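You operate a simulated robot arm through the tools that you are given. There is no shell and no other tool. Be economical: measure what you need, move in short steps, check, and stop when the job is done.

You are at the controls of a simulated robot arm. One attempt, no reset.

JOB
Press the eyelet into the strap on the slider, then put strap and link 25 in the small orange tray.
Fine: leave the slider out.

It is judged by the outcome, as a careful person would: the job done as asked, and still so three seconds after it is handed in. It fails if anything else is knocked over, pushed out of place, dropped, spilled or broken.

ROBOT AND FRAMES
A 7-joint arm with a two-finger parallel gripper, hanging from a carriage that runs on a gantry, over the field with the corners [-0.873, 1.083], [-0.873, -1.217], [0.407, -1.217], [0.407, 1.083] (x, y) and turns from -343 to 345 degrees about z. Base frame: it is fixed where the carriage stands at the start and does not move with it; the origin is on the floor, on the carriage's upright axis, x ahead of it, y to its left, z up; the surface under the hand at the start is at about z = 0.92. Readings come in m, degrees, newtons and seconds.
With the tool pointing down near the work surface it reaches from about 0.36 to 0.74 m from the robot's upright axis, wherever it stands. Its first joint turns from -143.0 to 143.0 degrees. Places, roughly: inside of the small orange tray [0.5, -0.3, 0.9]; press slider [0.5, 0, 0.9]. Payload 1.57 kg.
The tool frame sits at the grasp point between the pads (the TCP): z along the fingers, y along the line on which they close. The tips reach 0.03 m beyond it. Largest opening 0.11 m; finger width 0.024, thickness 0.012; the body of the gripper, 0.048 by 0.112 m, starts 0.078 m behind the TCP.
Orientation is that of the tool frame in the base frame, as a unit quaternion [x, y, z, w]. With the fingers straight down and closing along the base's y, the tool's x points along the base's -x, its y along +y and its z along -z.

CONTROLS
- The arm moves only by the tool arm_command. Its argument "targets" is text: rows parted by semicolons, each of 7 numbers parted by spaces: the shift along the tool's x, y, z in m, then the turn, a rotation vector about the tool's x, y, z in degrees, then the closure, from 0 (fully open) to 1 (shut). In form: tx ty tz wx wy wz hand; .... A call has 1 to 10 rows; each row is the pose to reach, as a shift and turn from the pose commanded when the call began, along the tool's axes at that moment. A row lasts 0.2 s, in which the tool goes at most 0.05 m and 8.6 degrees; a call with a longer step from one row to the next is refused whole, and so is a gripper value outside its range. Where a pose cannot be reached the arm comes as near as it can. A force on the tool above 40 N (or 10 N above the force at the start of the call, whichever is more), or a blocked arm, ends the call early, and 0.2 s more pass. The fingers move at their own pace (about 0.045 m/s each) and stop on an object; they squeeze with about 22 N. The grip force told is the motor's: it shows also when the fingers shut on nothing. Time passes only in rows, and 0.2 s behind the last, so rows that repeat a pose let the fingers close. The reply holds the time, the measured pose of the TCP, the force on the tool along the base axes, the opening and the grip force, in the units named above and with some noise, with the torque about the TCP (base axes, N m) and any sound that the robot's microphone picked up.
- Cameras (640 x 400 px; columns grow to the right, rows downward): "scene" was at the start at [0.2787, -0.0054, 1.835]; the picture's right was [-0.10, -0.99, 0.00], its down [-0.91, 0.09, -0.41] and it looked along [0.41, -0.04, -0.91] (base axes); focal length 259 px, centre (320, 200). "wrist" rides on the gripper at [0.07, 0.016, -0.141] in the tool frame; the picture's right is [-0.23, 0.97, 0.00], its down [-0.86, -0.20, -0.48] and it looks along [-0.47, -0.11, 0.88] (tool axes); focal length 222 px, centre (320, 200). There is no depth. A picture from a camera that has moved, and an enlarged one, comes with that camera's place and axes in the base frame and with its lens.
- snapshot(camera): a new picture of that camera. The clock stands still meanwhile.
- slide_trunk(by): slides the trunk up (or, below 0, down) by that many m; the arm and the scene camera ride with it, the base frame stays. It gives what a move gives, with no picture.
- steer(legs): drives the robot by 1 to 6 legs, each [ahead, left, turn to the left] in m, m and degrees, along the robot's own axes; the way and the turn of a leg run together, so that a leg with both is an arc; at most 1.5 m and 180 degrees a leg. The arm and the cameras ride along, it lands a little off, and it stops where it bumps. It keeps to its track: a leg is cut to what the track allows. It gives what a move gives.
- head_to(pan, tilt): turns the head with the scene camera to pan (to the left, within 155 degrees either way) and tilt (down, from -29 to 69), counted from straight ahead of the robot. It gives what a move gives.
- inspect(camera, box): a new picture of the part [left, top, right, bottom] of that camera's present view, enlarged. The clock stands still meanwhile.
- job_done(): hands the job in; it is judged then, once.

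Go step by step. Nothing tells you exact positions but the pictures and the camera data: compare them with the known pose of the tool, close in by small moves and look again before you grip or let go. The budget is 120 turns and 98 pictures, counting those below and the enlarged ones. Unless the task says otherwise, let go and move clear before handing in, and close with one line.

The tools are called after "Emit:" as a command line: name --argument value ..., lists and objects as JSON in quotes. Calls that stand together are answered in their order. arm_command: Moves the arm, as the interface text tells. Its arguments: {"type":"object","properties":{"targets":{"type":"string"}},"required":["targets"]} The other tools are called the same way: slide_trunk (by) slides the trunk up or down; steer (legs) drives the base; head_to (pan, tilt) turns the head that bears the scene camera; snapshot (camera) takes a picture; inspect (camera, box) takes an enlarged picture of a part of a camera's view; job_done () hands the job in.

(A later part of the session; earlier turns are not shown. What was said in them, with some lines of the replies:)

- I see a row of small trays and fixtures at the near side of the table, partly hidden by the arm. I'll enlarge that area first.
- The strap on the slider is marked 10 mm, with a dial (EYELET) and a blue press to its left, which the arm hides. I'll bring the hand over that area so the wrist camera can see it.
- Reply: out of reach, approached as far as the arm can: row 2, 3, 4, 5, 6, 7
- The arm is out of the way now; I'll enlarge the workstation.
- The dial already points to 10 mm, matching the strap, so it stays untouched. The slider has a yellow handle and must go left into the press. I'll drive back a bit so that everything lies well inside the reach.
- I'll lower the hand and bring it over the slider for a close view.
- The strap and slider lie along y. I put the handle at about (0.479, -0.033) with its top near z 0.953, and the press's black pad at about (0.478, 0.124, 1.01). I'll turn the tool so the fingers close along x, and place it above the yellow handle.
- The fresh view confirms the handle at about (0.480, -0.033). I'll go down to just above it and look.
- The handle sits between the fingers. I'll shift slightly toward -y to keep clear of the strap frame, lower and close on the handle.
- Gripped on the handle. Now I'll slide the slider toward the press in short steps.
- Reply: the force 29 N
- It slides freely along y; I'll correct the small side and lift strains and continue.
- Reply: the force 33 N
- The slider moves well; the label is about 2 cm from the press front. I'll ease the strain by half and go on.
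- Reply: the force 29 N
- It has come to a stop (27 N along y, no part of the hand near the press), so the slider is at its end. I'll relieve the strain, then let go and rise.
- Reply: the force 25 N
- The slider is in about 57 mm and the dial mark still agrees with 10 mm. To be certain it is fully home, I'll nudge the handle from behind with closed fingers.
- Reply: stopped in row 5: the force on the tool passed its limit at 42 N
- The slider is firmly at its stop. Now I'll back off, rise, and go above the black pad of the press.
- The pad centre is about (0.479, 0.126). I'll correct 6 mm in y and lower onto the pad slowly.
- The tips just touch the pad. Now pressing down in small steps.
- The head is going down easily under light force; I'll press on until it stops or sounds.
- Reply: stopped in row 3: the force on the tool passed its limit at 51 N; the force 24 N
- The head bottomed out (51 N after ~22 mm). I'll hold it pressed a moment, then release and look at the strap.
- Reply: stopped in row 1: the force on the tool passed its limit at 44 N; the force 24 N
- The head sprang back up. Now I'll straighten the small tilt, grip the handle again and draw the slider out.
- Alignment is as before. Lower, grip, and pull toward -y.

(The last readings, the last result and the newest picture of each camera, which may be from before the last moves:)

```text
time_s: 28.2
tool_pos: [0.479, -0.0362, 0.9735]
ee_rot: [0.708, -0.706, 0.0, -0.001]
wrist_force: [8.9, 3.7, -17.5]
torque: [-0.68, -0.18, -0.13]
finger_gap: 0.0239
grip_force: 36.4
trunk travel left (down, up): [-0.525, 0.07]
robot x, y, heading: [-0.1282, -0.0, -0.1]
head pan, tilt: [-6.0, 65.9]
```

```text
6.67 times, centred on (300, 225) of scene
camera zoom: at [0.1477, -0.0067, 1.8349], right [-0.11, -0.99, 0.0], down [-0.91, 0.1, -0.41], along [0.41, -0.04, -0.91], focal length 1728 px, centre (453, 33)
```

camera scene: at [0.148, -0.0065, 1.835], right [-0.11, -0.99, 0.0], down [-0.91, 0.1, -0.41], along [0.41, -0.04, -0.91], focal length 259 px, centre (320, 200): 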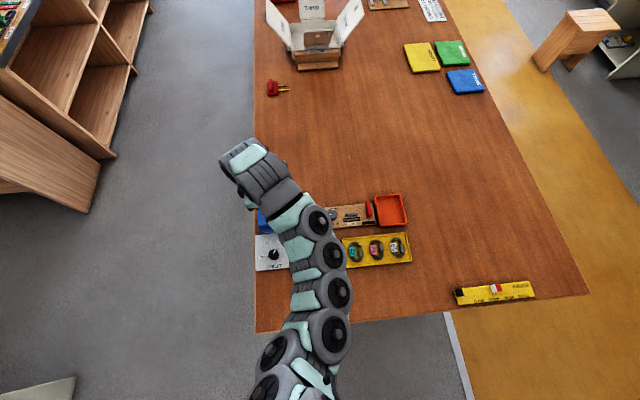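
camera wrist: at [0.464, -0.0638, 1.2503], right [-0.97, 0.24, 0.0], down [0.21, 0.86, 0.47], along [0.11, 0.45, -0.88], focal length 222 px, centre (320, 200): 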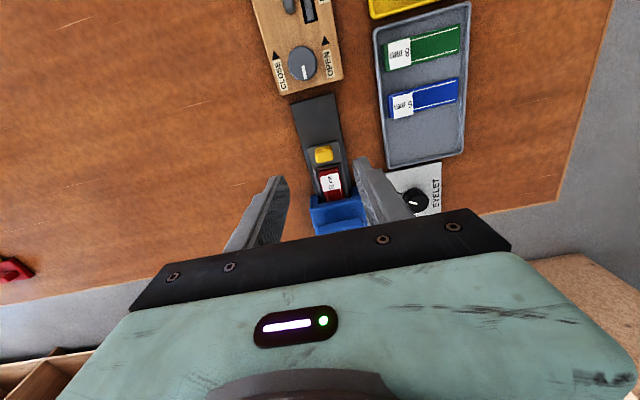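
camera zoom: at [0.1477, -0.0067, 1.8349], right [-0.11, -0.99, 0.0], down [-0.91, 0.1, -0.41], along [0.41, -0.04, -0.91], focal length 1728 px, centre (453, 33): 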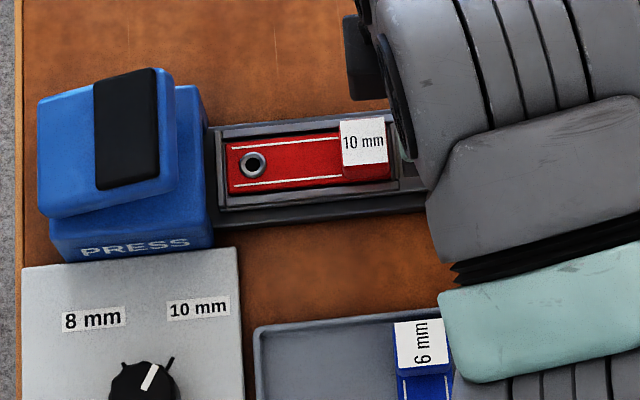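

The eyelet is in the strap, and the slider is out again. I'll release the handle, rise, and look closely at the strap's label block.

Emit:
arm_command --targets "0 0 0 0 0 0 0.5; 0 0 0 0 0 0 0.5; 0 0 -0.03 0 0 0 0.5; 0 0 -0.06 0 0 0 0.45; -0.02 0 -0.06 0 0 0 0.45; -0.042 0 -0.05 0 0 0 0.45; -0.042 0 -0.04 0 0 0 0.45; -0.042 0 -0.04 0 0 0 0.45"

Emit:
inspect --camera "wrist" --box '[240, 110, 400, 230]'

Emit:
snapshot --camera "scene"

```text
time_s: 30.0
tool_pos: [0.4785, 0.0046, 1.0138]
ee_rot: [0.708, -0.706, 0.001, 0.0]
wrist_force: [0.1, 0.5, 1.5]
torque: [-0.02, 0.01, 0.01]
finger_gap: 0.0606
grip_force: 0.2
trunk travel left (down, up): [-0.525, 0.07]
robot x, y, heading: [-0.1306, -0.0014, 0.0]
head pan, tilt: [-6.0, 65.9]
```

```text
3.33 times, centred on (320, 170) of wrist
camera zoom: at [0.4635, -0.0653, 1.1552], right [-0.97, 0.23, 0.0], down [0.2, 0.86, 0.48], along [0.11, 0.47, -0.88], focal length 740 px, centre (320, 300)
```

zoom: 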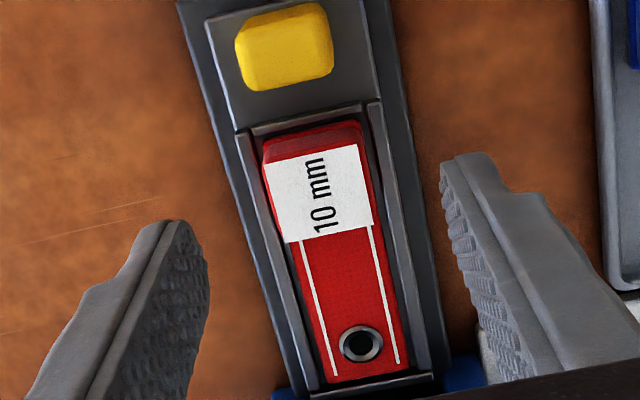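

```text
57 pictures are left
camera scene: at [0.1476, -0.007, 1.835], right [-0.11, -0.99, 0.0], down [-0.91, 0.1, -0.41], along [0.41, -0.04, -0.91], focal length 259 px, centre (320, 200)
```

scene: 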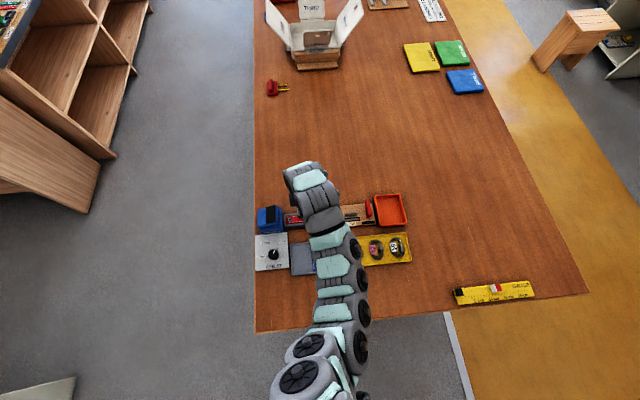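

The label block's centre is about (0.4805, 0.0075), top near z 0.955. I'll lower with the tips only about 8 mm below its top and close gently along x.

Emit:
arm_command --targets "-0.003 -0.002 0.02 0 0 0 0.5; -0.003 -0.002 0.036 0 0 0 0.55; -0.003 -0.002 0.036 0 0 0 0.55; -0.003 -0.002 0.036 0 0 0 0.7; -0.003 -0.002 0.036 0 0 0 0.85; -0.003 -0.002 0.036 0 0 0 0.9"

Emit:
inspect --camera "wrist" --box '[240, 110, 400, 230]'

```text
time_s: 31.4
tool_pos: [0.4808, 0.0076, 0.9774]
ee_rot: [0.708, -0.706, 0.0, 0.0]
wrist_force: [-0.4, 0.4, 0.9]
torque: [0.03, 0.01, -0.03]
finger_gap: 0.0284
grip_force: 21.9
trunk travel left (down, up): [-0.525, 0.07]
robot x, y, heading: [-0.1286, -0.0035, -0.4]
head pan, tilt: [-6.0, 65.9]
```

```text
3.33 times, centred on (320, 170) of wrist
camera zoom: at [0.4655, -0.0625, 1.1192], right [-0.97, 0.23, 0.0], down [0.2, 0.86, 0.48], along [0.11, 0.47, -0.88], focal length 740 px, centre (320, 300)
```

zoom: 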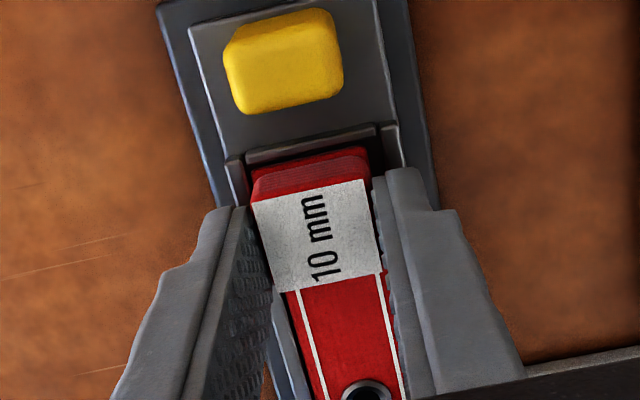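

The block is held (28 mm gap). I'll lift straight up and check that only the strap comes along.

Emit:
arm_command --targets "0 0 -0.008 0 0 0 0.9; 0 0 -0.02 0 0 0 0.9; 0 0 -0.04 0 0 0 0.9; 0 0 -0.07 0 0 0 0.9; 0 0 -0.1 0 0 0 0.9; 0 0 -0.13 0 0 0 0.9; 0 0 -0.13 0 0 0 0.9"

Emit:
snapshot --camera "wrist"

Emit:
snapshot --camera "scene"

```text
time_s: 33.0
tool_pos: [0.4816, 0.01, 1.1085]
ee_rot: [0.708, -0.706, -0.001, 0.0]
wrist_force: [-0.2, -0.8, -0.2]
torque: [0.02, -0.01, -0.01]
finger_gap: 0.0281
grip_force: 22.4
trunk travel left (down, up): [-0.525, 0.07]
robot x, y, heading: [-0.1321, -0.0015, -0.0]
head pan, tilt: [-6.0, 65.9]
```

```text
55 pictures are left
camera wrist: at [0.4657, -0.0613, 1.2494], right [-0.97, 0.23, 0.0], down [0.2, 0.86, 0.48], along [0.11, 0.47, -0.88], focal length 222 px, centre (320, 200)
```

wrist: 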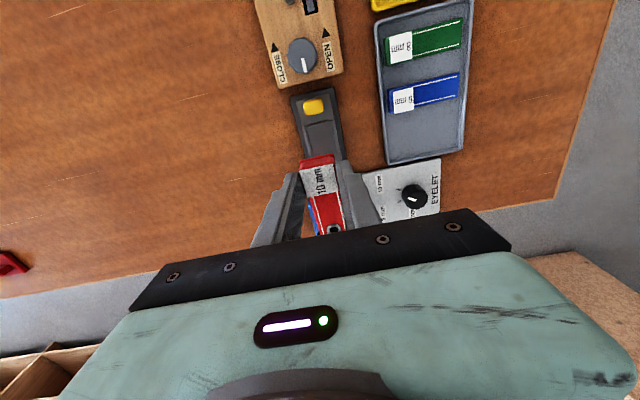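

```text
54 pictures are left
camera scene: at [0.1476, -0.0069, 1.835], right [-0.11, -0.99, 0.0], down [-0.91, 0.1, -0.41], along [0.41, -0.04, -0.91], focal length 259 px, centre (320, 200)
```

scene: 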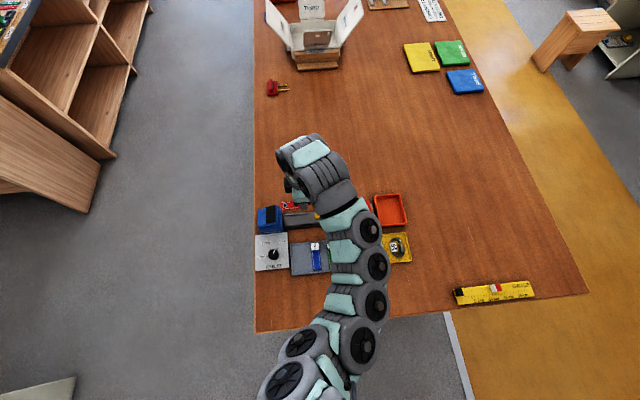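

Only the strap came up; the slider stayed. Next I'll carry it over the orange tray, turning it back 90° so the strap lies along the tray's longer side (x).

Emit:
arm_command --targets "0.031 0 0 0 0 8.5 0.9; 0.062 0 0 0 0 17 0.9; 0.093 0 0 0 0 25.5 0.9; 0.124 0 0 0 0 34 0.9; 0.155 0 0 0 0 42.5 0.9; 0.186 0 0 0 0 51 0.9; 0.217 0 0 0 0 59.5 0.9; 0.248 0 0 0 0 68 0.9; 0.279 0 0 0 0 76.5 0.9; 0.31 0 0 0 0 85 0.9"

Emit:
arm_command --targets "0 0 0 0 0 5 0.9; 0 0 0 0 0 5 0.9"

Emit:
snapshot --camera "wrist"

Emit:
snapshot --camera "scene"

```text
time_s: 35.2
tool_pos: [0.4813, -0.3008, 1.1055]
ee_rot: [-0.044, 0.999, 0.0, -0.001]
wrist_force: [0.2, 0.1, -1.0]
torque: [-0.03, 0.01, -0.02]
finger_gap: 0.0279
grip_force: 21.3
trunk travel left (down, up): [-0.525, 0.07]
robot x, y, heading: [-0.1322, 0.0006, -0.2]
head pan, tilt: [-6.0, 65.9]
```

```text
time_s: 35.8
tool_pos: [0.4819, -0.3008, 1.1088]
ee_rot: [0.0, 1.0, 0.0, 0.0]
wrist_force: [-0.5, -0.5, 0.3]
torque: [-0.01, -0.02, 0.02]
finger_gap: 0.0281
grip_force: 21.7
trunk travel left (down, up): [-0.525, 0.07]
robot x, y, heading: [-0.1306, 0.0003, -0.4]
head pan, tilt: [-6.0, 65.9]
```

```text
53 pictures are left
camera wrist: at [0.4123, -0.2856, 1.2496], right [0.23, 0.97, 0.0], down [0.86, -0.2, 0.48], along [0.47, -0.11, -0.88], focal length 222 px, centre (320, 200)
```

wrist: 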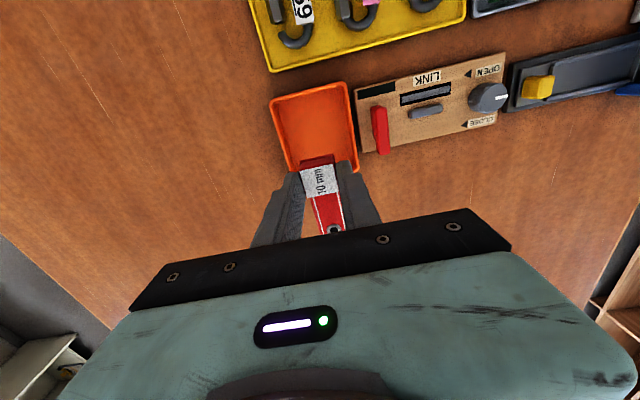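

```text
52 pictures are left
camera scene: at [0.1476, -0.007, 1.835], right [-0.11, -0.99, 0.0], down [-0.91, 0.1, -0.41], along [0.41, -0.04, -0.91], focal length 259 px, centre (320, 200)
```

scene: 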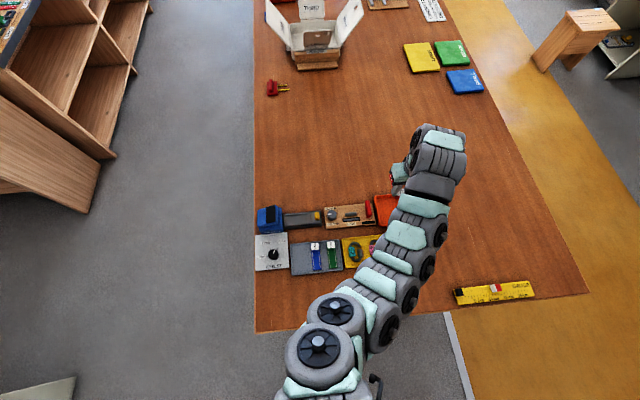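

The tray spans about x 0.422–0.536 and y -0.352–-0.258. The strap's tail points to +x, so I'll put the hand at x 0.447, y -0.298 and lower most of the way.

Emit:
arm_command --targets "0.018 0.0015 0 0 0 0 0.9; 0.035 0.003 0.02 0 0 0 0.9; 0.035 0.003 0.05 0 0 0 0.9; 0.035 0.003 0.08 0 0 0 0.9; 0.035 0.003 0.11 0 0 0 0.9; 0.035 0.003 0.11 0 0 0 0.9"

Emit:
inspect --camera "wrist" --box '[220, 80, 420, 240]'

Emit:
inspect --camera "scene" --box '[350, 170, 446, 230]'

```text
time_s: 37.2
tool_pos: [0.4458, -0.299, 0.9969]
ee_rot: [-0.001, 1.0, 0.0, 0.0]
wrist_force: [-0.4, 0.1, -0.3]
torque: [0.03, -0.03, -0.02]
finger_gap: 0.0282
grip_force: 22.0
trunk travel left (down, up): [-0.525, 0.07]
robot x, y, heading: [-0.1291, -0.0028, -0.3]
head pan, tilt: [-6.0, 65.9]
```

```text
2.50 times, centred on (320, 160) of wrist
camera zoom: at [0.3773, -0.284, 1.1389], right [0.23, 0.97, 0.0], down [0.86, -0.2, 0.48], along [0.47, -0.11, -0.88], focal length 555 px, centre (320, 300)
```

zoom: 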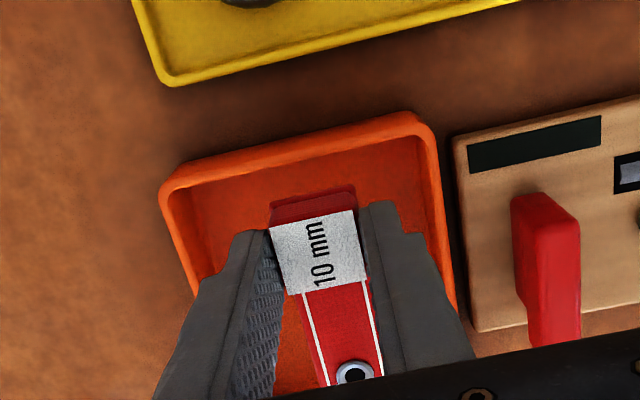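

```text
6.67 times, centred on (398, 200) of scene
camera zoom: at [0.1476, -0.007, 1.835], right [-0.11, -0.99, 0.0], down [-0.91, 0.1, -0.41], along [0.41, -0.04, -0.91], focal length 1728 px, centre (-200, 200)
```

zoom: 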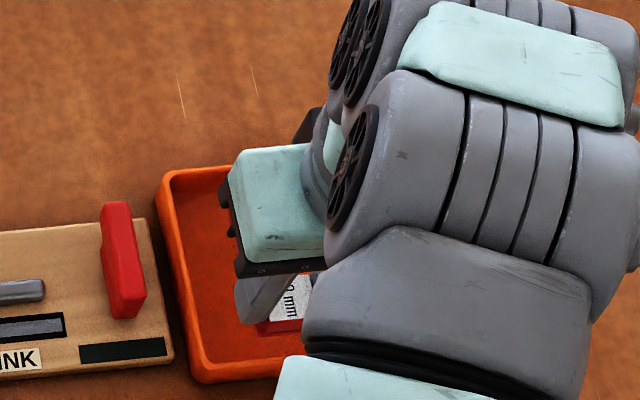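

Placement looks right, clear of the rims and of the red lever. I'll lower the last bit slowly.

Emit:
arm_command --targets "0 0 0.008 0 0 0 0.9; 0 0 0.014 0 0 0 0.9; 0 0 0.018 0 0 0 0.9; 0 0 0.018 0 0 0 0.9"

Emit:
arm_command --targets "0 0 0.003 0 0 0 0.9; 0 0 0.006 0 0 0 0.9; 0 0 0.006 0 0 0 0.9"

Emit:
inspect --camera "wrist" --box '[220, 80, 420, 240]'

```text
time_s: 38.2
tool_pos: [0.4461, -0.299, 0.9799]
ee_rot: [-0.001, 1.0, 0.001, 0.0]
wrist_force: [0.1, 0.3, -1.4]
torque: [0.01, -0.02, -0.01]
finger_gap: 0.0281
grip_force: 22.0
trunk travel left (down, up): [-0.525, 0.07]
robot x, y, heading: [-0.13, 0.0001, -0.3]
head pan, tilt: [-6.0, 65.9]
```

```text
time_s: 39.0
tool_pos: [0.4458, -0.299, 0.973]
ee_rot: [0.0, 1.0, 0.0, 0.0]
wrist_force: [0.0, -0.8, -0.6]
torque: [-0.01, 0.09, 0.01]
finger_gap: 0.028
grip_force: 21.6
trunk travel left (down, up): [-0.525, 0.07]
robot x, y, heading: [-0.1357, -0.0016, -0.3]
head pan, tilt: [-6.0, 65.9]
```

```text
2.50 times, centred on (320, 160) of wrist
camera zoom: at [0.3774, -0.2832, 1.1154], right [0.23, 0.97, 0.0], down [0.86, -0.2, 0.48], along [0.47, -0.11, -0.88], focal length 555 px, centre (320, 300)
```

zoom: 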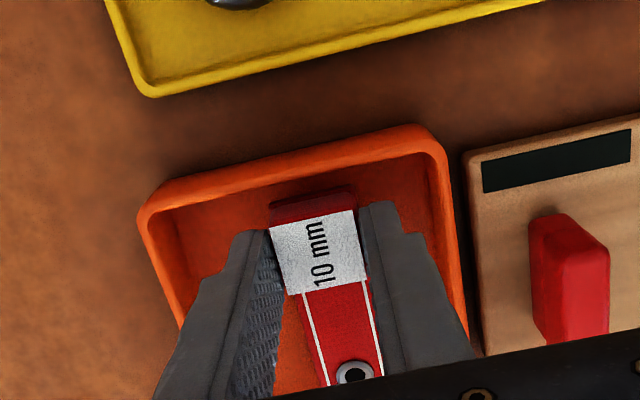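

No contact yet; lowering a little further.

Emit:
arm_command --targets "0 0 0.003 0 0 0 0.9; 0 0 0.006 0 0 0 0.9; 0 0 0.006 0 0 0 0.9"

Emit:
arm_command --targets "0 0 0.002 0 0 0 0.9; 0 0 0.004 0 0 0 0.9; 0 0 0.004 0 0 0 0.9"

Emit:
inspect --camera "wrist" --box '[220, 80, 420, 240]'

```text
time_s: 39.8
tool_pos: [0.4458, -0.2989, 0.9684]
ee_rot: [-0.001, 1.0, 0.0, 0.001]
wrist_force: [-0.2, 0.1, -0.8]
torque: [0.02, 0.0, 0.0]
finger_gap: 0.0282
grip_force: 21.6
trunk travel left (down, up): [-0.525, 0.07]
robot x, y, heading: [-0.1296, 0.0012, -0.0]
head pan, tilt: [-6.0, 65.9]
```

```text
time_s: 40.6
tool_pos: [0.4479, -0.2996, 0.9652]
ee_rot: [-0.002, 1.0, -0.001, -0.001]
wrist_force: [-9.1, 4.9, 26.0]
torque: [0.17, 0.05, 0.07]
finger_gap: 0.0278
grip_force: 22.4
trunk travel left (down, up): [-0.525, 0.07]
robot x, y, heading: [-0.1308, 0.0029, -0.1]
head pan, tilt: [-6.0, 65.9]
```

```text
2.50 times, centred on (320, 160) of wrist
camera zoom: at [0.3783, -0.2834, 1.1066], right [0.23, 0.97, 0.0], down [0.86, -0.2, 0.48], along [0.47, -0.11, -0.88], focal length 555 px, centre (320, 300)
```

zoom: 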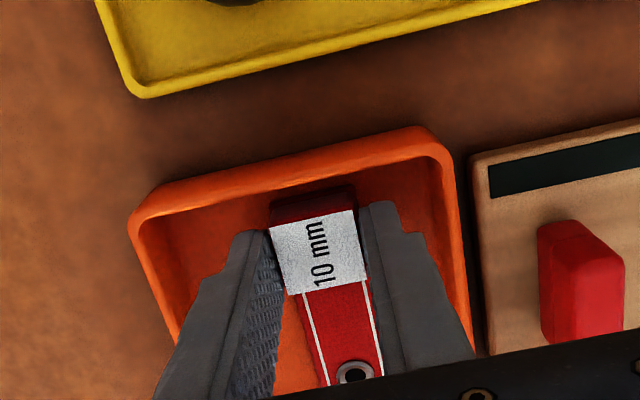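

The strap rests on the tray floor. I'll ease off 2 mm, open a little, and rise.

Emit:
arm_command --targets "0 0 -0.0025 0 0 0 0.9; 0 0 -0.0025 0 0 0 0.66; 0 0 -0.0025 0 0 0 0.64; 0 0 -0.0025 0 0 0 0.64; 0 0 -0.03 0 0 0 0.64; 0 0 -0.07 0 0 0 0.64; 0 0 -0.11 0 0 0 0.64; 0 0 -0.15 0 0 0 0.6; 0 0 -0.15 0 0 0 0.55"

Emit:
snapshot --camera "wrist"

```text
time_s: 42.6
tool_pos: [0.4479, -0.2984, 1.1153]
ee_rot: [-0.001, 1.0, 0.0, 0.0]
wrist_force: [-0.2, -0.5, 0.2]
torque: [-0.04, -0.02, -0.02]
finger_gap: 0.0496
grip_force: 0.0
trunk travel left (down, up): [-0.525, 0.07]
robot x, y, heading: [-0.1315, -0.0019, -0.0]
head pan, tilt: [-6.0, 65.9]
```

```text
47 pictures are left
camera wrist: at [0.3789, -0.2823, 1.2568], right [0.23, 0.97, 0.0], down [0.86, -0.2, 0.48], along [0.47, -0.11, -0.88], focal length 222 px, centre (320, 200)
```

wrist: 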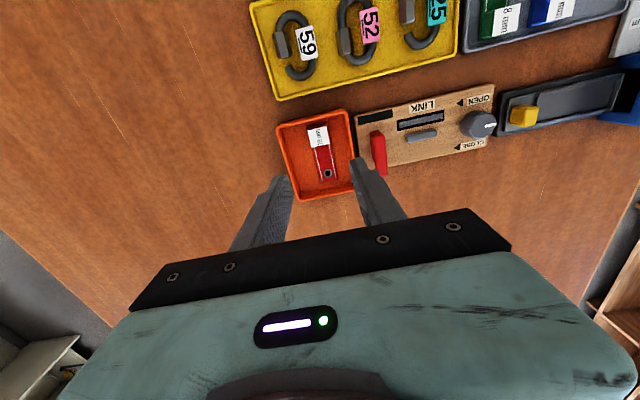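

The strap with eyelet lies flat in the tray. Now to link 25, at about (0.337, -0.15) in the yellow tray; I'll move above it for a close look.

Emit:
arm_command --targets "0.016 0.04 0 0 0 0 0.4; 0.032 0.08 0 0 0 0 0.3; 0.048 0.12 0 0 0 0 0.3; 0.055 0.148 0 0 0 0 0.3; 0.055 0.148 0.02 0 0 0 0.3; 0.055 0.148 0.02 0 0 0 0.3"

Emit:
snapshot --camera "wrist"

Emit:
inspect --camera "wrist" --box '[220, 20, 420, 145]'

```text
time_s: 44.0
tool_pos: [0.3919, -0.1513, 1.0939]
ee_rot: [-0.001, 1.0, 0.0, 0.0]
wrist_force: [-0.2, 0.5, -0.1]
torque: [0.01, -0.02, 0.0]
finger_gap: 0.077
grip_force: 0.1
trunk travel left (down, up): [-0.525, 0.07]
robot x, y, heading: [-0.1324, -0.0001, -0.3]
head pan, tilt: [-6.0, 65.9]
```

```text
46 pictures are left
camera wrist: at [0.3228, -0.1348, 1.2359], right [0.23, 0.97, 0.0], down [0.86, -0.2, 0.48], along [0.47, -0.11, -0.88], focal length 222 px, centre (320, 200)
```

wrist: 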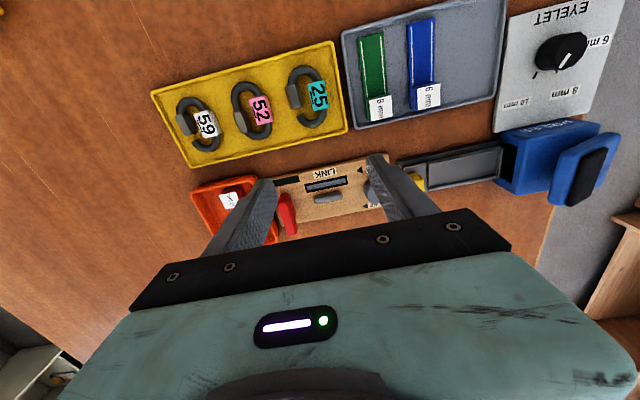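

```text
3.20 times, centred on (320, 82) of wrist
camera zoom: at [0.3228, -0.1348, 1.2359], right [0.23, 0.97, 0.0], down [0.86, -0.2, 0.48], along [0.47, -0.11, -0.88], focal length 711 px, centre (320, 576)
```

zoom: 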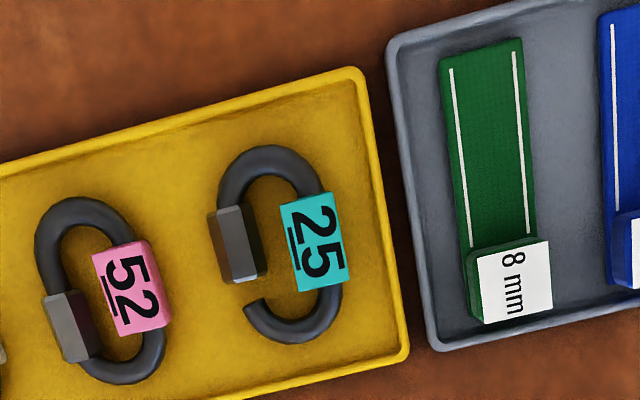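

Link 25 lies near the tray's right wall, so finger room is scant. I'll come lower for a closer look at heights and gaps.

Emit:
arm_command --targets "0.01 0.005 0.03 0 0 0 0.3; 0.015 0.01 0.06 0 0 0 0.3; 0.015 0.01 0.06 0 0 0 0.3"

Emit:
inspect --camera "wrist" --box '[220, 40, 380, 160]'

```text
time_s: 44.8
tool_pos: [0.3772, -0.1421, 1.0335]
ee_rot: [0.0, 1.0, 0.0, 0.0]
wrist_force: [0.3, -0.4, -0.5]
torque: [0.03, 0.02, 0.01]
finger_gap: 0.077
grip_force: 0.0
trunk travel left (down, up): [-0.525, 0.07]
robot x, y, heading: [-0.1318, -0.0036, -0.2]
head pan, tilt: [-6.0, 65.9]
```

```text
3.33 times, centred on (300, 100) of wrist
camera zoom: at [0.3081, -0.1255, 1.1753], right [0.23, 0.97, 0.0], down [0.86, -0.2, 0.48], along [0.47, -0.11, -0.88], focal length 740 px, centre (387, 533)
```

zoom: 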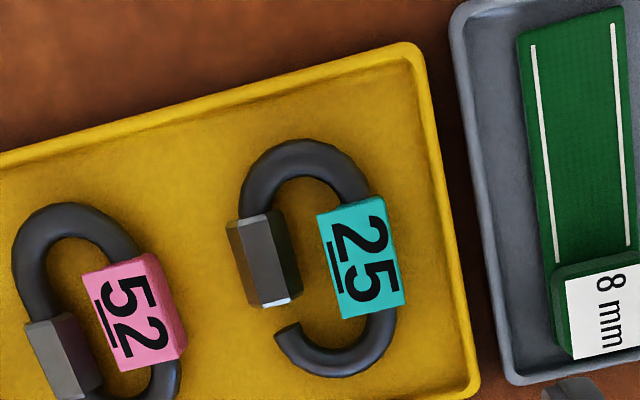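

The tag "25" is a raised block about 31 x 21 mm on the bar; its end faces can be gripped along x without touching tray walls or neighbours. I'll turn the tool 90° and centre over the tag at about (0.339, -0.141).

Emit:
arm_command --targets "0.004 0 0 0 0 -8.5 0.4; 0.008 0 0 0 0 -17 0.4; 0.012 0 0 0 0 -25.5 0.45; 0.016 0 0 0 0 -34 0.45; 0.02 0 0 0 0 -42.5 0.45; 0.024 0 0 0 0 -51 0.45; 0.028 0 0 0 0 -59.5 0.45; 0.032 0 0 0 0 -68 0.45; 0.036 0.001 0 0 0 -76.5 0.45; 0.038 0.001 0 0 0 -85 0.45"

Emit:
arm_command --targets "0 0 0 0 0 -5 0.5; 0 0 0 0 0 -5 0.5"

Emit:
snapshot --camera "wrist"

Emit:
inspect --camera "wrist" --box '[240, 100, 400, 220]'

```text
time_s: 47.0
tool_pos: [0.3379, -0.1398, 1.0336]
ee_rot: [-0.677, 0.736, 0.0, 0.0]
wrist_force: [0.3, -0.3, -0.2]
torque: [0.0, -0.01, -0.02]
finger_gap: 0.0607
grip_force: 0.0
trunk travel left (down, up): [-0.525, 0.07]
robot x, y, heading: [-0.1296, -0.0027, -0.2]
head pan, tilt: [-6.0, 65.9]
```

```text
time_s: 47.6
tool_pos: [0.3373, -0.1406, 1.034]
ee_rot: [0.708, -0.706, -0.001, 0.0]
wrist_force: [-1.0, -0.6, 0.3]
torque: [-0.02, -0.03, 0.02]
finger_gap: 0.0549
grip_force: 0.1
trunk travel left (down, up): [-0.525, 0.07]
robot x, y, heading: [-0.1303, -0.0051, -0.4]
head pan, tilt: [-6.0, 65.9]
```

```text
43 pictures are left
camera wrist: at [0.3229, -0.2101, 1.1757], right [-0.97, 0.23, 0.0], down [0.2, 0.86, 0.48], along [0.11, 0.47, -0.88], focal length 222 px, centre (320, 200)
```

wrist: 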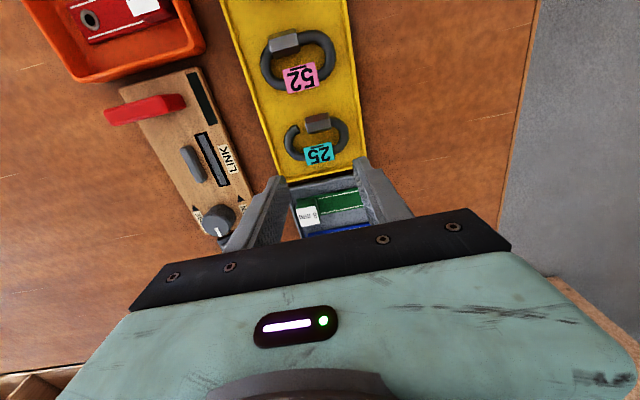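

```text
3.33 times, centred on (320, 160) of wrist
camera zoom: at [0.3229, -0.2101, 1.1757], right [-0.97, 0.23, 0.0], down [0.2, 0.86, 0.48], along [0.11, 0.47, -0.88], focal length 740 px, centre (320, 333)
```

zoom: 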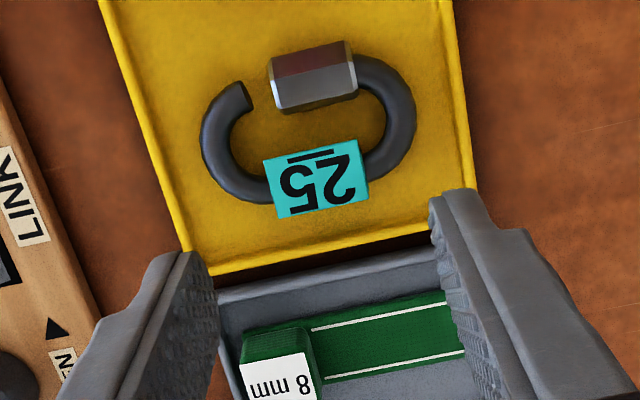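

The tag is confirmed at about (0.340, -0.141), top near z 0.941. I'll lower over it.

Emit:
arm_command --targets "0.001 -0.0025 0.03 0 0 0 0.5; 0.001 -0.0025 0.05 0 0 0 0.55; 0.001 -0.0025 0.06 0 0 0 0.55; 0.001 -0.0025 0.06 0 0 0 0.55"

Emit:
inspect --camera "wrist" --box '[260, 130, 380, 220]'

```text
time_s: 48.6
tool_pos: [0.3415, -0.1409, 0.9739]
ee_rot: [0.708, -0.707, 0.0, 0.0]
wrist_force: [0.6, -1.1, -0.4]
torque: [-0.02, 0.02, 0.01]
finger_gap: 0.0493
grip_force: 0.0
trunk travel left (down, up): [-0.525, 0.07]
robot x, y, heading: [-0.1322, -0.0009, -0.2]
head pan, tilt: [-6.0, 65.9]
```

```text
4.44 times, centred on (320, 175) of wrist
camera zoom: at [0.3259, -0.2109, 1.1156], right [-0.97, 0.23, 0.0], down [0.2, 0.86, 0.48], along [0.11, 0.47, -0.88], focal length 987 px, centre (320, 311)
```

zoom: 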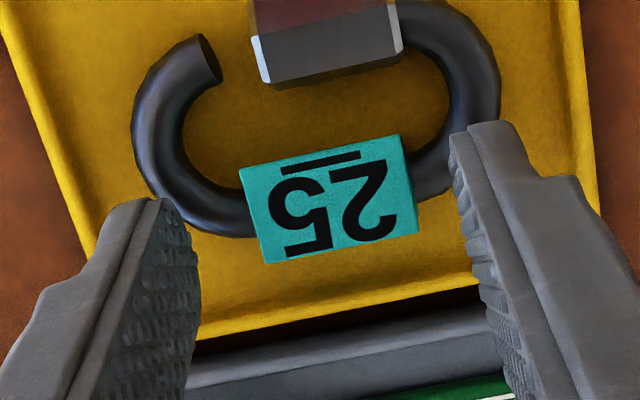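

Nearly centred; I'll shift 2 mm in -y and lower in small steps to just meet the bar.

Emit:
arm_command --targets "0.002 0 0.002 0 0 0 0.55; 0.002 0 0.004 0 0 0 0.55; 0.002 0 0.006 0 0 0 0.55; 0.002 0 0.008 0 0 0 0.55; 0.002 0 0.008 0 0 0 0.55"

Emit:
inspect --camera "wrist" --box '[260, 130, 380, 220]'

```text
time_s: 49.8
tool_pos: [0.3415, -0.143, 0.9678]
ee_rot: [0.708, -0.707, 0.0, 0.0]
wrist_force: [-8.9, 1.7, 24.8]
torque: [-0.04, 0.34, -0.06]
finger_gap: 0.0496
grip_force: 0.1
trunk travel left (down, up): [-0.525, 0.07]
robot x, y, heading: [-0.1293, -0.003, -0.1]
head pan, tilt: [-6.0, 65.9]
```

```text
4.44 times, centred on (320, 175) of wrist
camera zoom: at [0.3255, -0.213, 1.1084], right [-0.97, 0.23, 0.0], down [0.2, 0.86, 0.48], along [0.11, 0.47, -0.88], focal length 987 px, centre (320, 311)
```

zoom: 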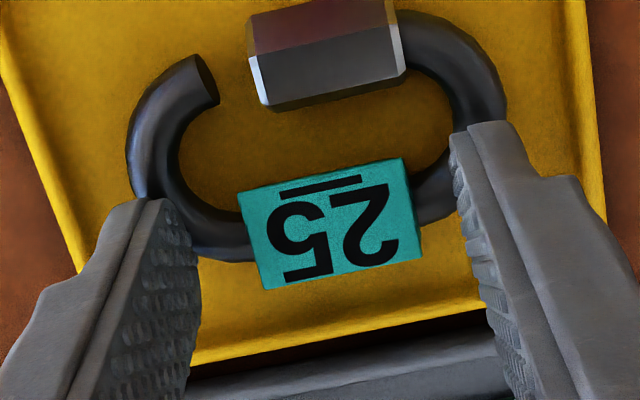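

The tips rest on the bar at z≈0.938. I'll ease up 2 mm and close on the tag's ends.

Emit:
arm_command --targets "-0.001 0 -0.004 0 0 0 0.55; -0.001 0 -0.003 0 0 0 0.65; -0.001 0 -0.003 0 0 0 0.8; -0.001 0 -0.003 0 0 0 0.9; -0.001 0 -0.003 0 0 0 0.9"

Emit:
inspect --camera "wrist" --box '[260, 130, 380, 220]'

```text
time_s: 51.0
tool_pos: [0.3414, -0.1417, 0.9688]
ee_rot: [0.708, -0.707, -0.001, 0.0]
wrist_force: [-0.4, 0.7, -0.3]
torque: [-0.02, -0.01, 0.01]
finger_gap: 0.0314
grip_force: 22.3
trunk travel left (down, up): [-0.525, 0.07]
robot x, y, heading: [-0.1288, -0.0007, -0.3]
head pan, tilt: [-6.0, 65.9]
```

```text
4.44 times, centred on (320, 175) of wrist
camera zoom: at [0.3255, -0.2117, 1.1107], right [-0.97, 0.23, 0.0], down [0.2, 0.86, 0.48], along [0.11, 0.47, -0.88], focal length 987 px, centre (320, 311)
```

zoom: 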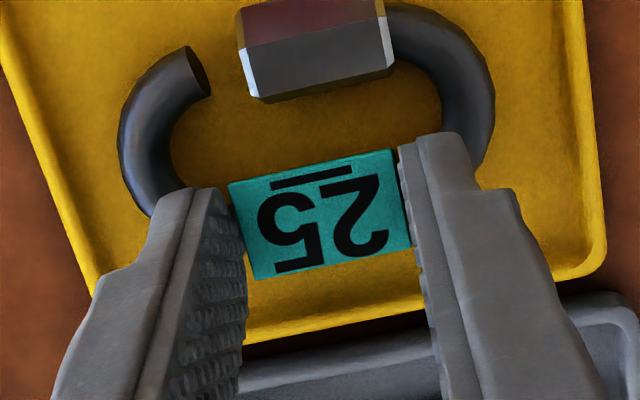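

The tag is held between the fingers (31 mm gap). I'll lift gently and check.

Emit:
arm_command --targets "0 0 -0.005 0 0 0 0.9; 0 0 -0.012 0 0 0 0.9; 0 0 -0.02 0 0 0 0.9; 0 0 -0.03 0 0 0 0.9; 0 0 -0.03 0 0 0 0.9"

Emit:
snapshot --camera "wrist"

Emit:
inspect --camera "wrist" --box '[240, 110, 400, 230]'

```text
time_s: 52.2
tool_pos: [0.3403, -0.1413, 0.9999]
ee_rot: [0.708, -0.706, 0.0, -0.001]
wrist_force: [-0.4, 0.0, -1.3]
torque: [0.0, -0.01, -0.02]
finger_gap: 0.0312
grip_force: 22.3
trunk travel left (down, up): [-0.525, 0.07]
robot x, y, heading: [-0.1326, -0.0014, -0.3]
head pan, tilt: [-6.0, 65.9]
```

```text
38 pictures are left
camera wrist: at [0.3252, -0.2118, 1.1407], right [-0.97, 0.23, 0.0], down [0.2, 0.86, 0.48], along [0.11, 0.47, -0.88], focal length 222 px, centre (320, 200)
```

wrist: 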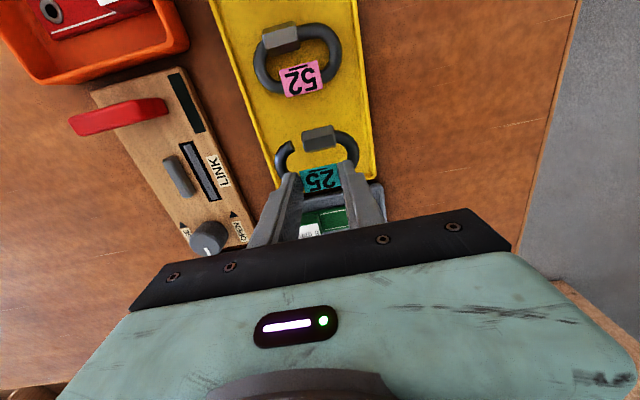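

```text
3.33 times, centred on (320, 170) of wrist
camera zoom: at [0.3252, -0.2118, 1.1407], right [-0.97, 0.23, 0.0], down [0.2, 0.86, 0.48], along [0.11, 0.47, -0.88], focal length 740 px, centre (320, 300)
```

zoom: 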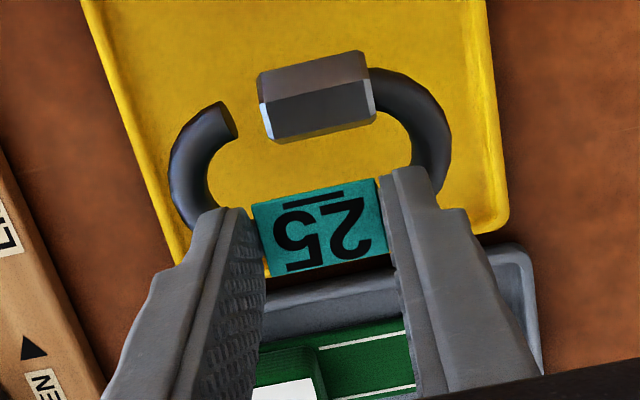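

Link 25 hangs level and secure. I'll raise it and carry it over the orange tray, aiming the tag at (0.489, -0.304), so the link lies beside the strap's block.

Emit:
arm_command --targets "0 0 -0.04 0 0 0 0.9; 0 0 -0.08 0 0 0 0.9; 0.027 -0.025 -0.1 0 0 0 0.9; 0.055 -0.05 -0.1 0 0 0 0.9; 0.082 -0.075 -0.1 0 0 0 0.9; 0.11 -0.1 -0.1 0 0 0 0.9; 0.137 -0.125 -0.1 0 0 0 0.9; 0.163 -0.149 -0.1 0 0 0 0.9; 0.163 -0.149 -0.1 0 0 0 0.9"

Emit:
snapshot --camera "wrist"

Emit:
inspect --camera "wrist" --box '[220, 80, 420, 230]'

```text
time_s: 54.2
tool_pos: [0.4899, -0.3047, 1.0993]
ee_rot: [0.708, -0.706, 0.0, -0.001]
wrist_force: [0.0, -0.4, -1.2]
torque: [0.0, 0.0, -0.01]
finger_gap: 0.0314
grip_force: 22.0
trunk travel left (down, up): [-0.525, 0.07]
robot x, y, heading: [-0.1286, -0.0045, -0.4]
head pan, tilt: [-6.0, 65.9]
```

```text
36 pictures are left
camera wrist: at [0.4751, -0.3751, 1.241], right [-0.97, 0.23, 0.0], down [0.2, 0.86, 0.48], along [0.11, 0.47, -0.88], focal length 222 px, centre (320, 200)
```

wrist: 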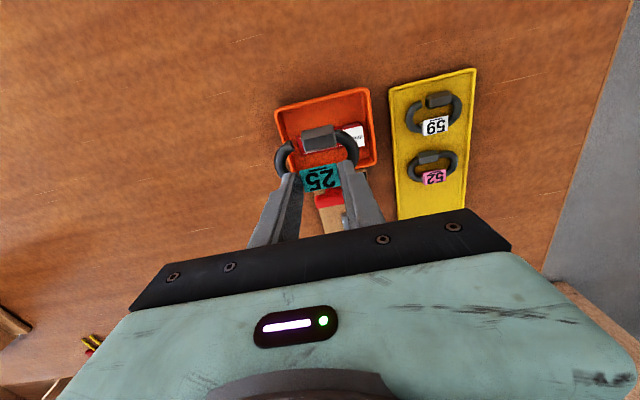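

```text
2.67 times, centred on (320, 155) of wrist
camera zoom: at [0.4751, -0.3751, 1.241], right [-0.97, 0.23, 0.0], down [0.2, 0.86, 0.48], along [0.11, 0.47, -0.88], focal length 592 px, centre (320, 320)
```

zoom: 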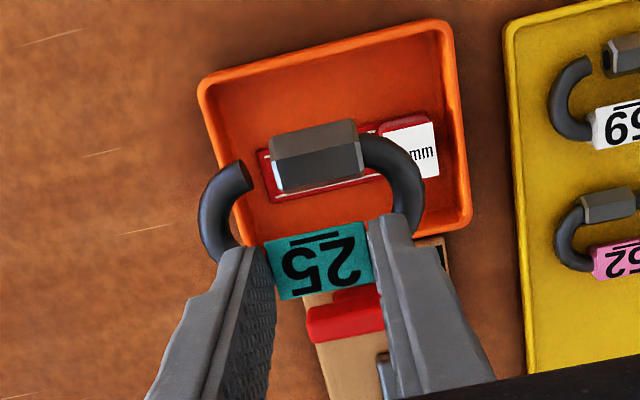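

The tray is where I measured it and the link will lie inside with margin. I'll lower to just above.

Emit:
arm_command --targets "0 0 0.03 0 0 0 0.9; 0 0 0.06 0 0 0 0.9; 0 0 0.09 0 0 0 0.9; 0 0 0.11 0 0 0 0.9; 0 0 0.11 0 0 0 0.9"

Emit:
inspect --camera "wrist" --box '[220, 80, 420, 230]'

```text
time_s: 55.4
tool_pos: [0.4897, -0.3063, 0.9886]
ee_rot: [0.708, -0.707, 0.001, 0.001]
wrist_force: [-0.5, -0.8, 2.2]
torque: [-0.01, 0.15, -0.03]
finger_gap: 0.0313
grip_force: 21.5
trunk travel left (down, up): [-0.525, 0.07]
robot x, y, heading: [-0.1307, -0.0019, -0.3]
head pan, tilt: [-6.0, 65.9]
```

```text
2.67 times, centred on (320, 155) of wrist
camera zoom: at [0.475, -0.3754, 1.1305], right [-0.97, 0.23, 0.0], down [0.2, 0.86, 0.48], along [0.11, 0.47, -0.88], focal length 592 px, centre (320, 320)
```

zoom: 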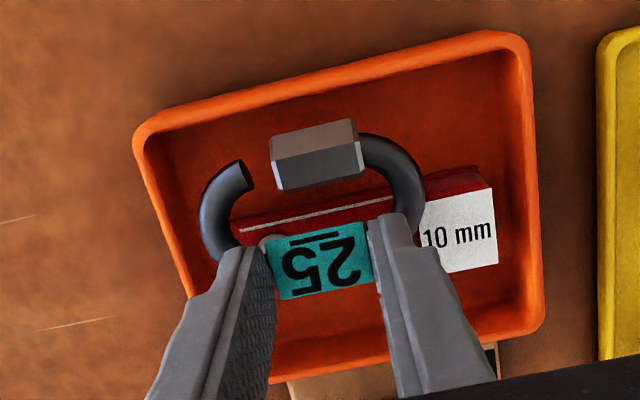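

There's a light touch: the link's end meets the corner of the strap's block. I'll raise a bit, shift 3 mm away in -y and +x, and lower again.

Emit:
arm_command --targets "0 0 -0.006 0 0 0 0.9; 0.0035 -0.0035 -0.006 0 0 0 0.9; 0.0035 -0.0035 0 0 0 0 0.9; 0.0035 -0.0035 0.004 0 0 0 0.9; 0.0035 -0.0035 0.004 0 0 0 0.9"

Emit:
inspect --camera "wrist" --box '[220, 80, 420, 230]'

```text
time_s: 56.6
tool_pos: [0.493, -0.3089, 0.985]
ee_rot: [0.708, -0.707, 0.0, -0.001]
wrist_force: [-0.2, 0.1, -1.3]
torque: [0.02, 0.04, 0.0]
finger_gap: 0.0315
grip_force: 22.0
trunk travel left (down, up): [-0.525, 0.07]
robot x, y, heading: [-0.1308, 0.0019, -0.2]
head pan, tilt: [-6.0, 65.9]
```

```text
2.67 times, centred on (320, 155) of wrist
camera zoom: at [0.478, -0.3785, 1.1263], right [-0.97, 0.23, 0.0], down [0.2, 0.86, 0.48], along [0.11, 0.47, -0.88], focal length 592 px, centre (320, 320)
```

zoom: 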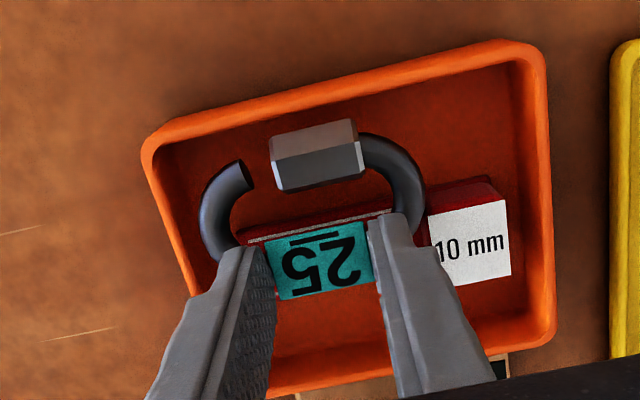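

Clear of the block now. I'll go on lowering in small steps until it rests.

Emit:
arm_command --targets "0 0 0.003 0 0 0 0.9; 0 0 0.006 0 0 0 0.9; 0 0 0.006 0 0 0 0.9"

Emit:
arm_command --targets "0 0 0.002 0 0 0 0.9; 0 0 0.004 0 0 0 0.9; 0 0 0.004 0 0 0 0.9"

Emit:
inspect --camera "wrist" --box '[220, 80, 420, 230]'

```text
time_s: 57.4
tool_pos: [0.4935, -0.308, 0.9787]
ee_rot: [0.708, -0.706, -0.001, 0.0]
wrist_force: [-0.9, 0.3, -0.1]
torque: [0.0, -0.01, -0.01]
finger_gap: 0.0316
grip_force: 21.9
trunk travel left (down, up): [-0.525, 0.07]
robot x, y, heading: [-0.1317, -0.0041, -0.1]
head pan, tilt: [-6.0, 65.9]
```

```text
time_s: 58.2
tool_pos: [0.4928, -0.3076, 0.9749]
ee_rot: [-0.707, 0.707, 0.0, 0.0]
wrist_force: [-0.5, 0.3, -0.6]
torque: [-0.01, 0.03, 0.01]
finger_gap: 0.0313
grip_force: 21.2
trunk travel left (down, up): [-0.525, 0.07]
robot x, y, heading: [-0.1328, -0.0022, -0.0]
head pan, tilt: [-6.0, 65.9]
```

```text
2.67 times, centred on (320, 155) of wrist
camera zoom: at [0.478, -0.3786, 1.1164], right [-0.97, 0.23, 0.0], down [0.2, 0.86, 0.48], along [0.11, 0.47, -0.88], focal length 592 px, centre (320, 320)
```

zoom: 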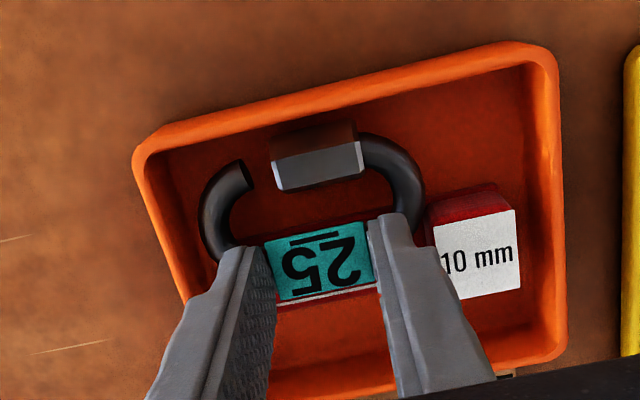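

Emit:
arm_command --targets "0 0 0.002 0 0 0 0.9; 0 0 0.004 0 0 0 0.9; 0 0 0.004 0 0 0 0.9"

Emit:
inspect --camera "wrist" --box '[220, 80, 420, 230]'

```text
time_s: 59.0
tool_pos: [0.4942, -0.3089, 0.9721]
ee_rot: [0.708, -0.706, 0.001, -0.001]
wrist_force: [-3.4, 1.4, 16.7]
torque: [0.15, 0.16, 0.04]
finger_gap: 0.0316
grip_force: 21.5
trunk travel left (down, up): [-0.525, 0.07]
robot x, y, heading: [-0.1328, -0.0012, -0.1]
head pan, tilt: [-6.0, 65.9]
```

```text
2.67 times, centred on (320, 155) of wrist
camera zoom: at [0.479, -0.3788, 1.1137], right [-0.97, 0.23, 0.0], down [0.2, 0.86, 0.48], along [0.11, 0.46, -0.88], focal length 592 px, centre (320, 320)
```

zoom: 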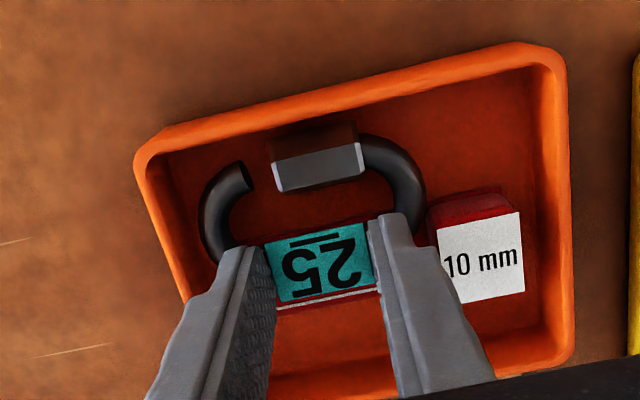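

The link rests on the tray floor and the strap's tail. I'll ease off, open just slightly, and rise straight up.

Emit:
arm_command --targets "0 0 -0.0025 0 0 0 0.9; 0 0 -0.0025 0 0 0 0.67; 0 0 -0.0025 0 0 0 0.67; 0 0 -0.01 0 0 0 0.67; 0 0 -0.03 0 0 0 0.67; 0 0 -0.07 0 0 0 0.67; 0 0 -0.11 0 0 0 0.65; 0 0 -0.15 0 0 0 0.6; 0 0 -0.15 0 0 0 0.6"

Emit:
snapshot --camera "wrist"

Emit:
inspect --camera "wrist" --box '[240, 60, 400, 190]'

```text
time_s: 61.0
tool_pos: [0.4944, -0.3078, 1.1208]
ee_rot: [0.707, -0.707, 0.0, 0.0]
wrist_force: [-0.5, 0.5, 0.1]
torque: [0.0, 0.02, 0.01]
finger_gap: 0.0441
grip_force: 0.0
trunk travel left (down, up): [-0.525, 0.07]
robot x, y, heading: [-0.1318, -0.0027, -0.0]
head pan, tilt: [-6.0, 65.9]
```

```text
30 pictures are left
camera wrist: at [0.4789, -0.3783, 1.263], right [-0.97, 0.23, 0.0], down [0.2, 0.86, 0.48], along [0.11, 0.47, -0.88], focal length 222 px, centre (320, 200)
```

wrist: 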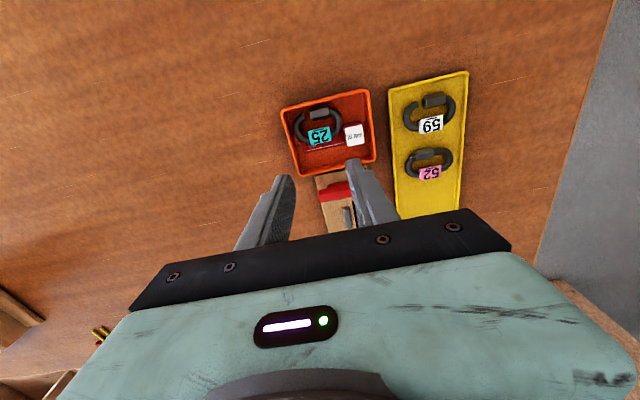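

```text
3.08 times, centred on (320, 125) of wrist
camera zoom: at [0.4789, -0.3783, 1.263], right [-0.97, 0.23, 0.0], down [0.2, 0.86, 0.48], along [0.11, 0.47, -0.88], focal length 684 px, centre (320, 431)
```

zoom: 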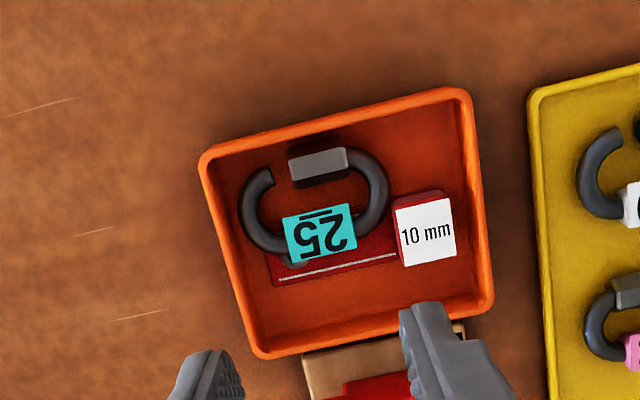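

Both the strap and link 25 lie in the tray. I'll move the hand aside and check the whole station once.

Emit:
arm_command --targets "0 0 -0.03 0 0 0 0.6; 0.02 -0.04 -0.03 0 0 0 0.6; 0.03 -0.08 -0.03 0 0 0 0.6; 0.03 -0.08 -0.03 0 0 0 0.6"

Emit:
inspect --camera "scene" --box '[240, 180, 432, 300]'

```text
time_s: 62.0
tool_pos: [0.5725, -0.34, 1.1507]
ee_rot: [0.707, -0.707, 0.001, 0.002]
wrist_force: [0.8, -0.2, 0.3]
torque: [0.04, -0.01, -0.01]
finger_gap: 0.0439
grip_force: 0.1
trunk travel left (down, up): [-0.525, 0.07]
robot x, y, heading: [-0.1297, -0.0002, -0.2]
head pan, tilt: [-6.0, 65.9]
```

```text
3.33 times, centred on (336, 240) of scene
camera zoom: at [0.1477, -0.007, 1.8351], right [-0.11, -0.99, 0.0], down [-0.91, 0.1, -0.41], along [0.41, -0.04, -0.91], focal length 864 px, centre (267, 67)
```

zoom: 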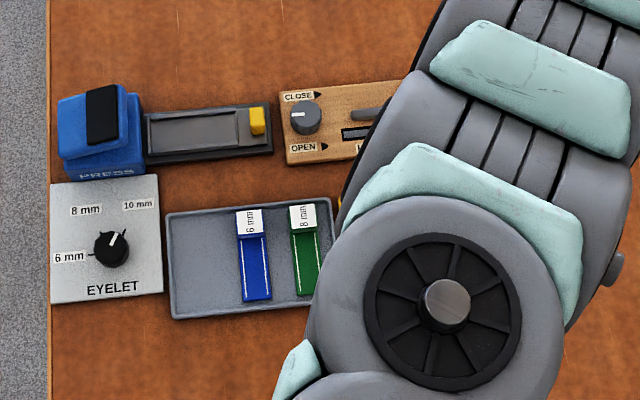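

Everything visible is in place, the slider is out and empty, and the hand is clear. I'm handing the job in.

Emit:
job_done

```text
The job is handed in.
```

The eyelet is pressed into the 10 mm strap, and the strap and link 25 are both in the small orange tray; the slider is left out.
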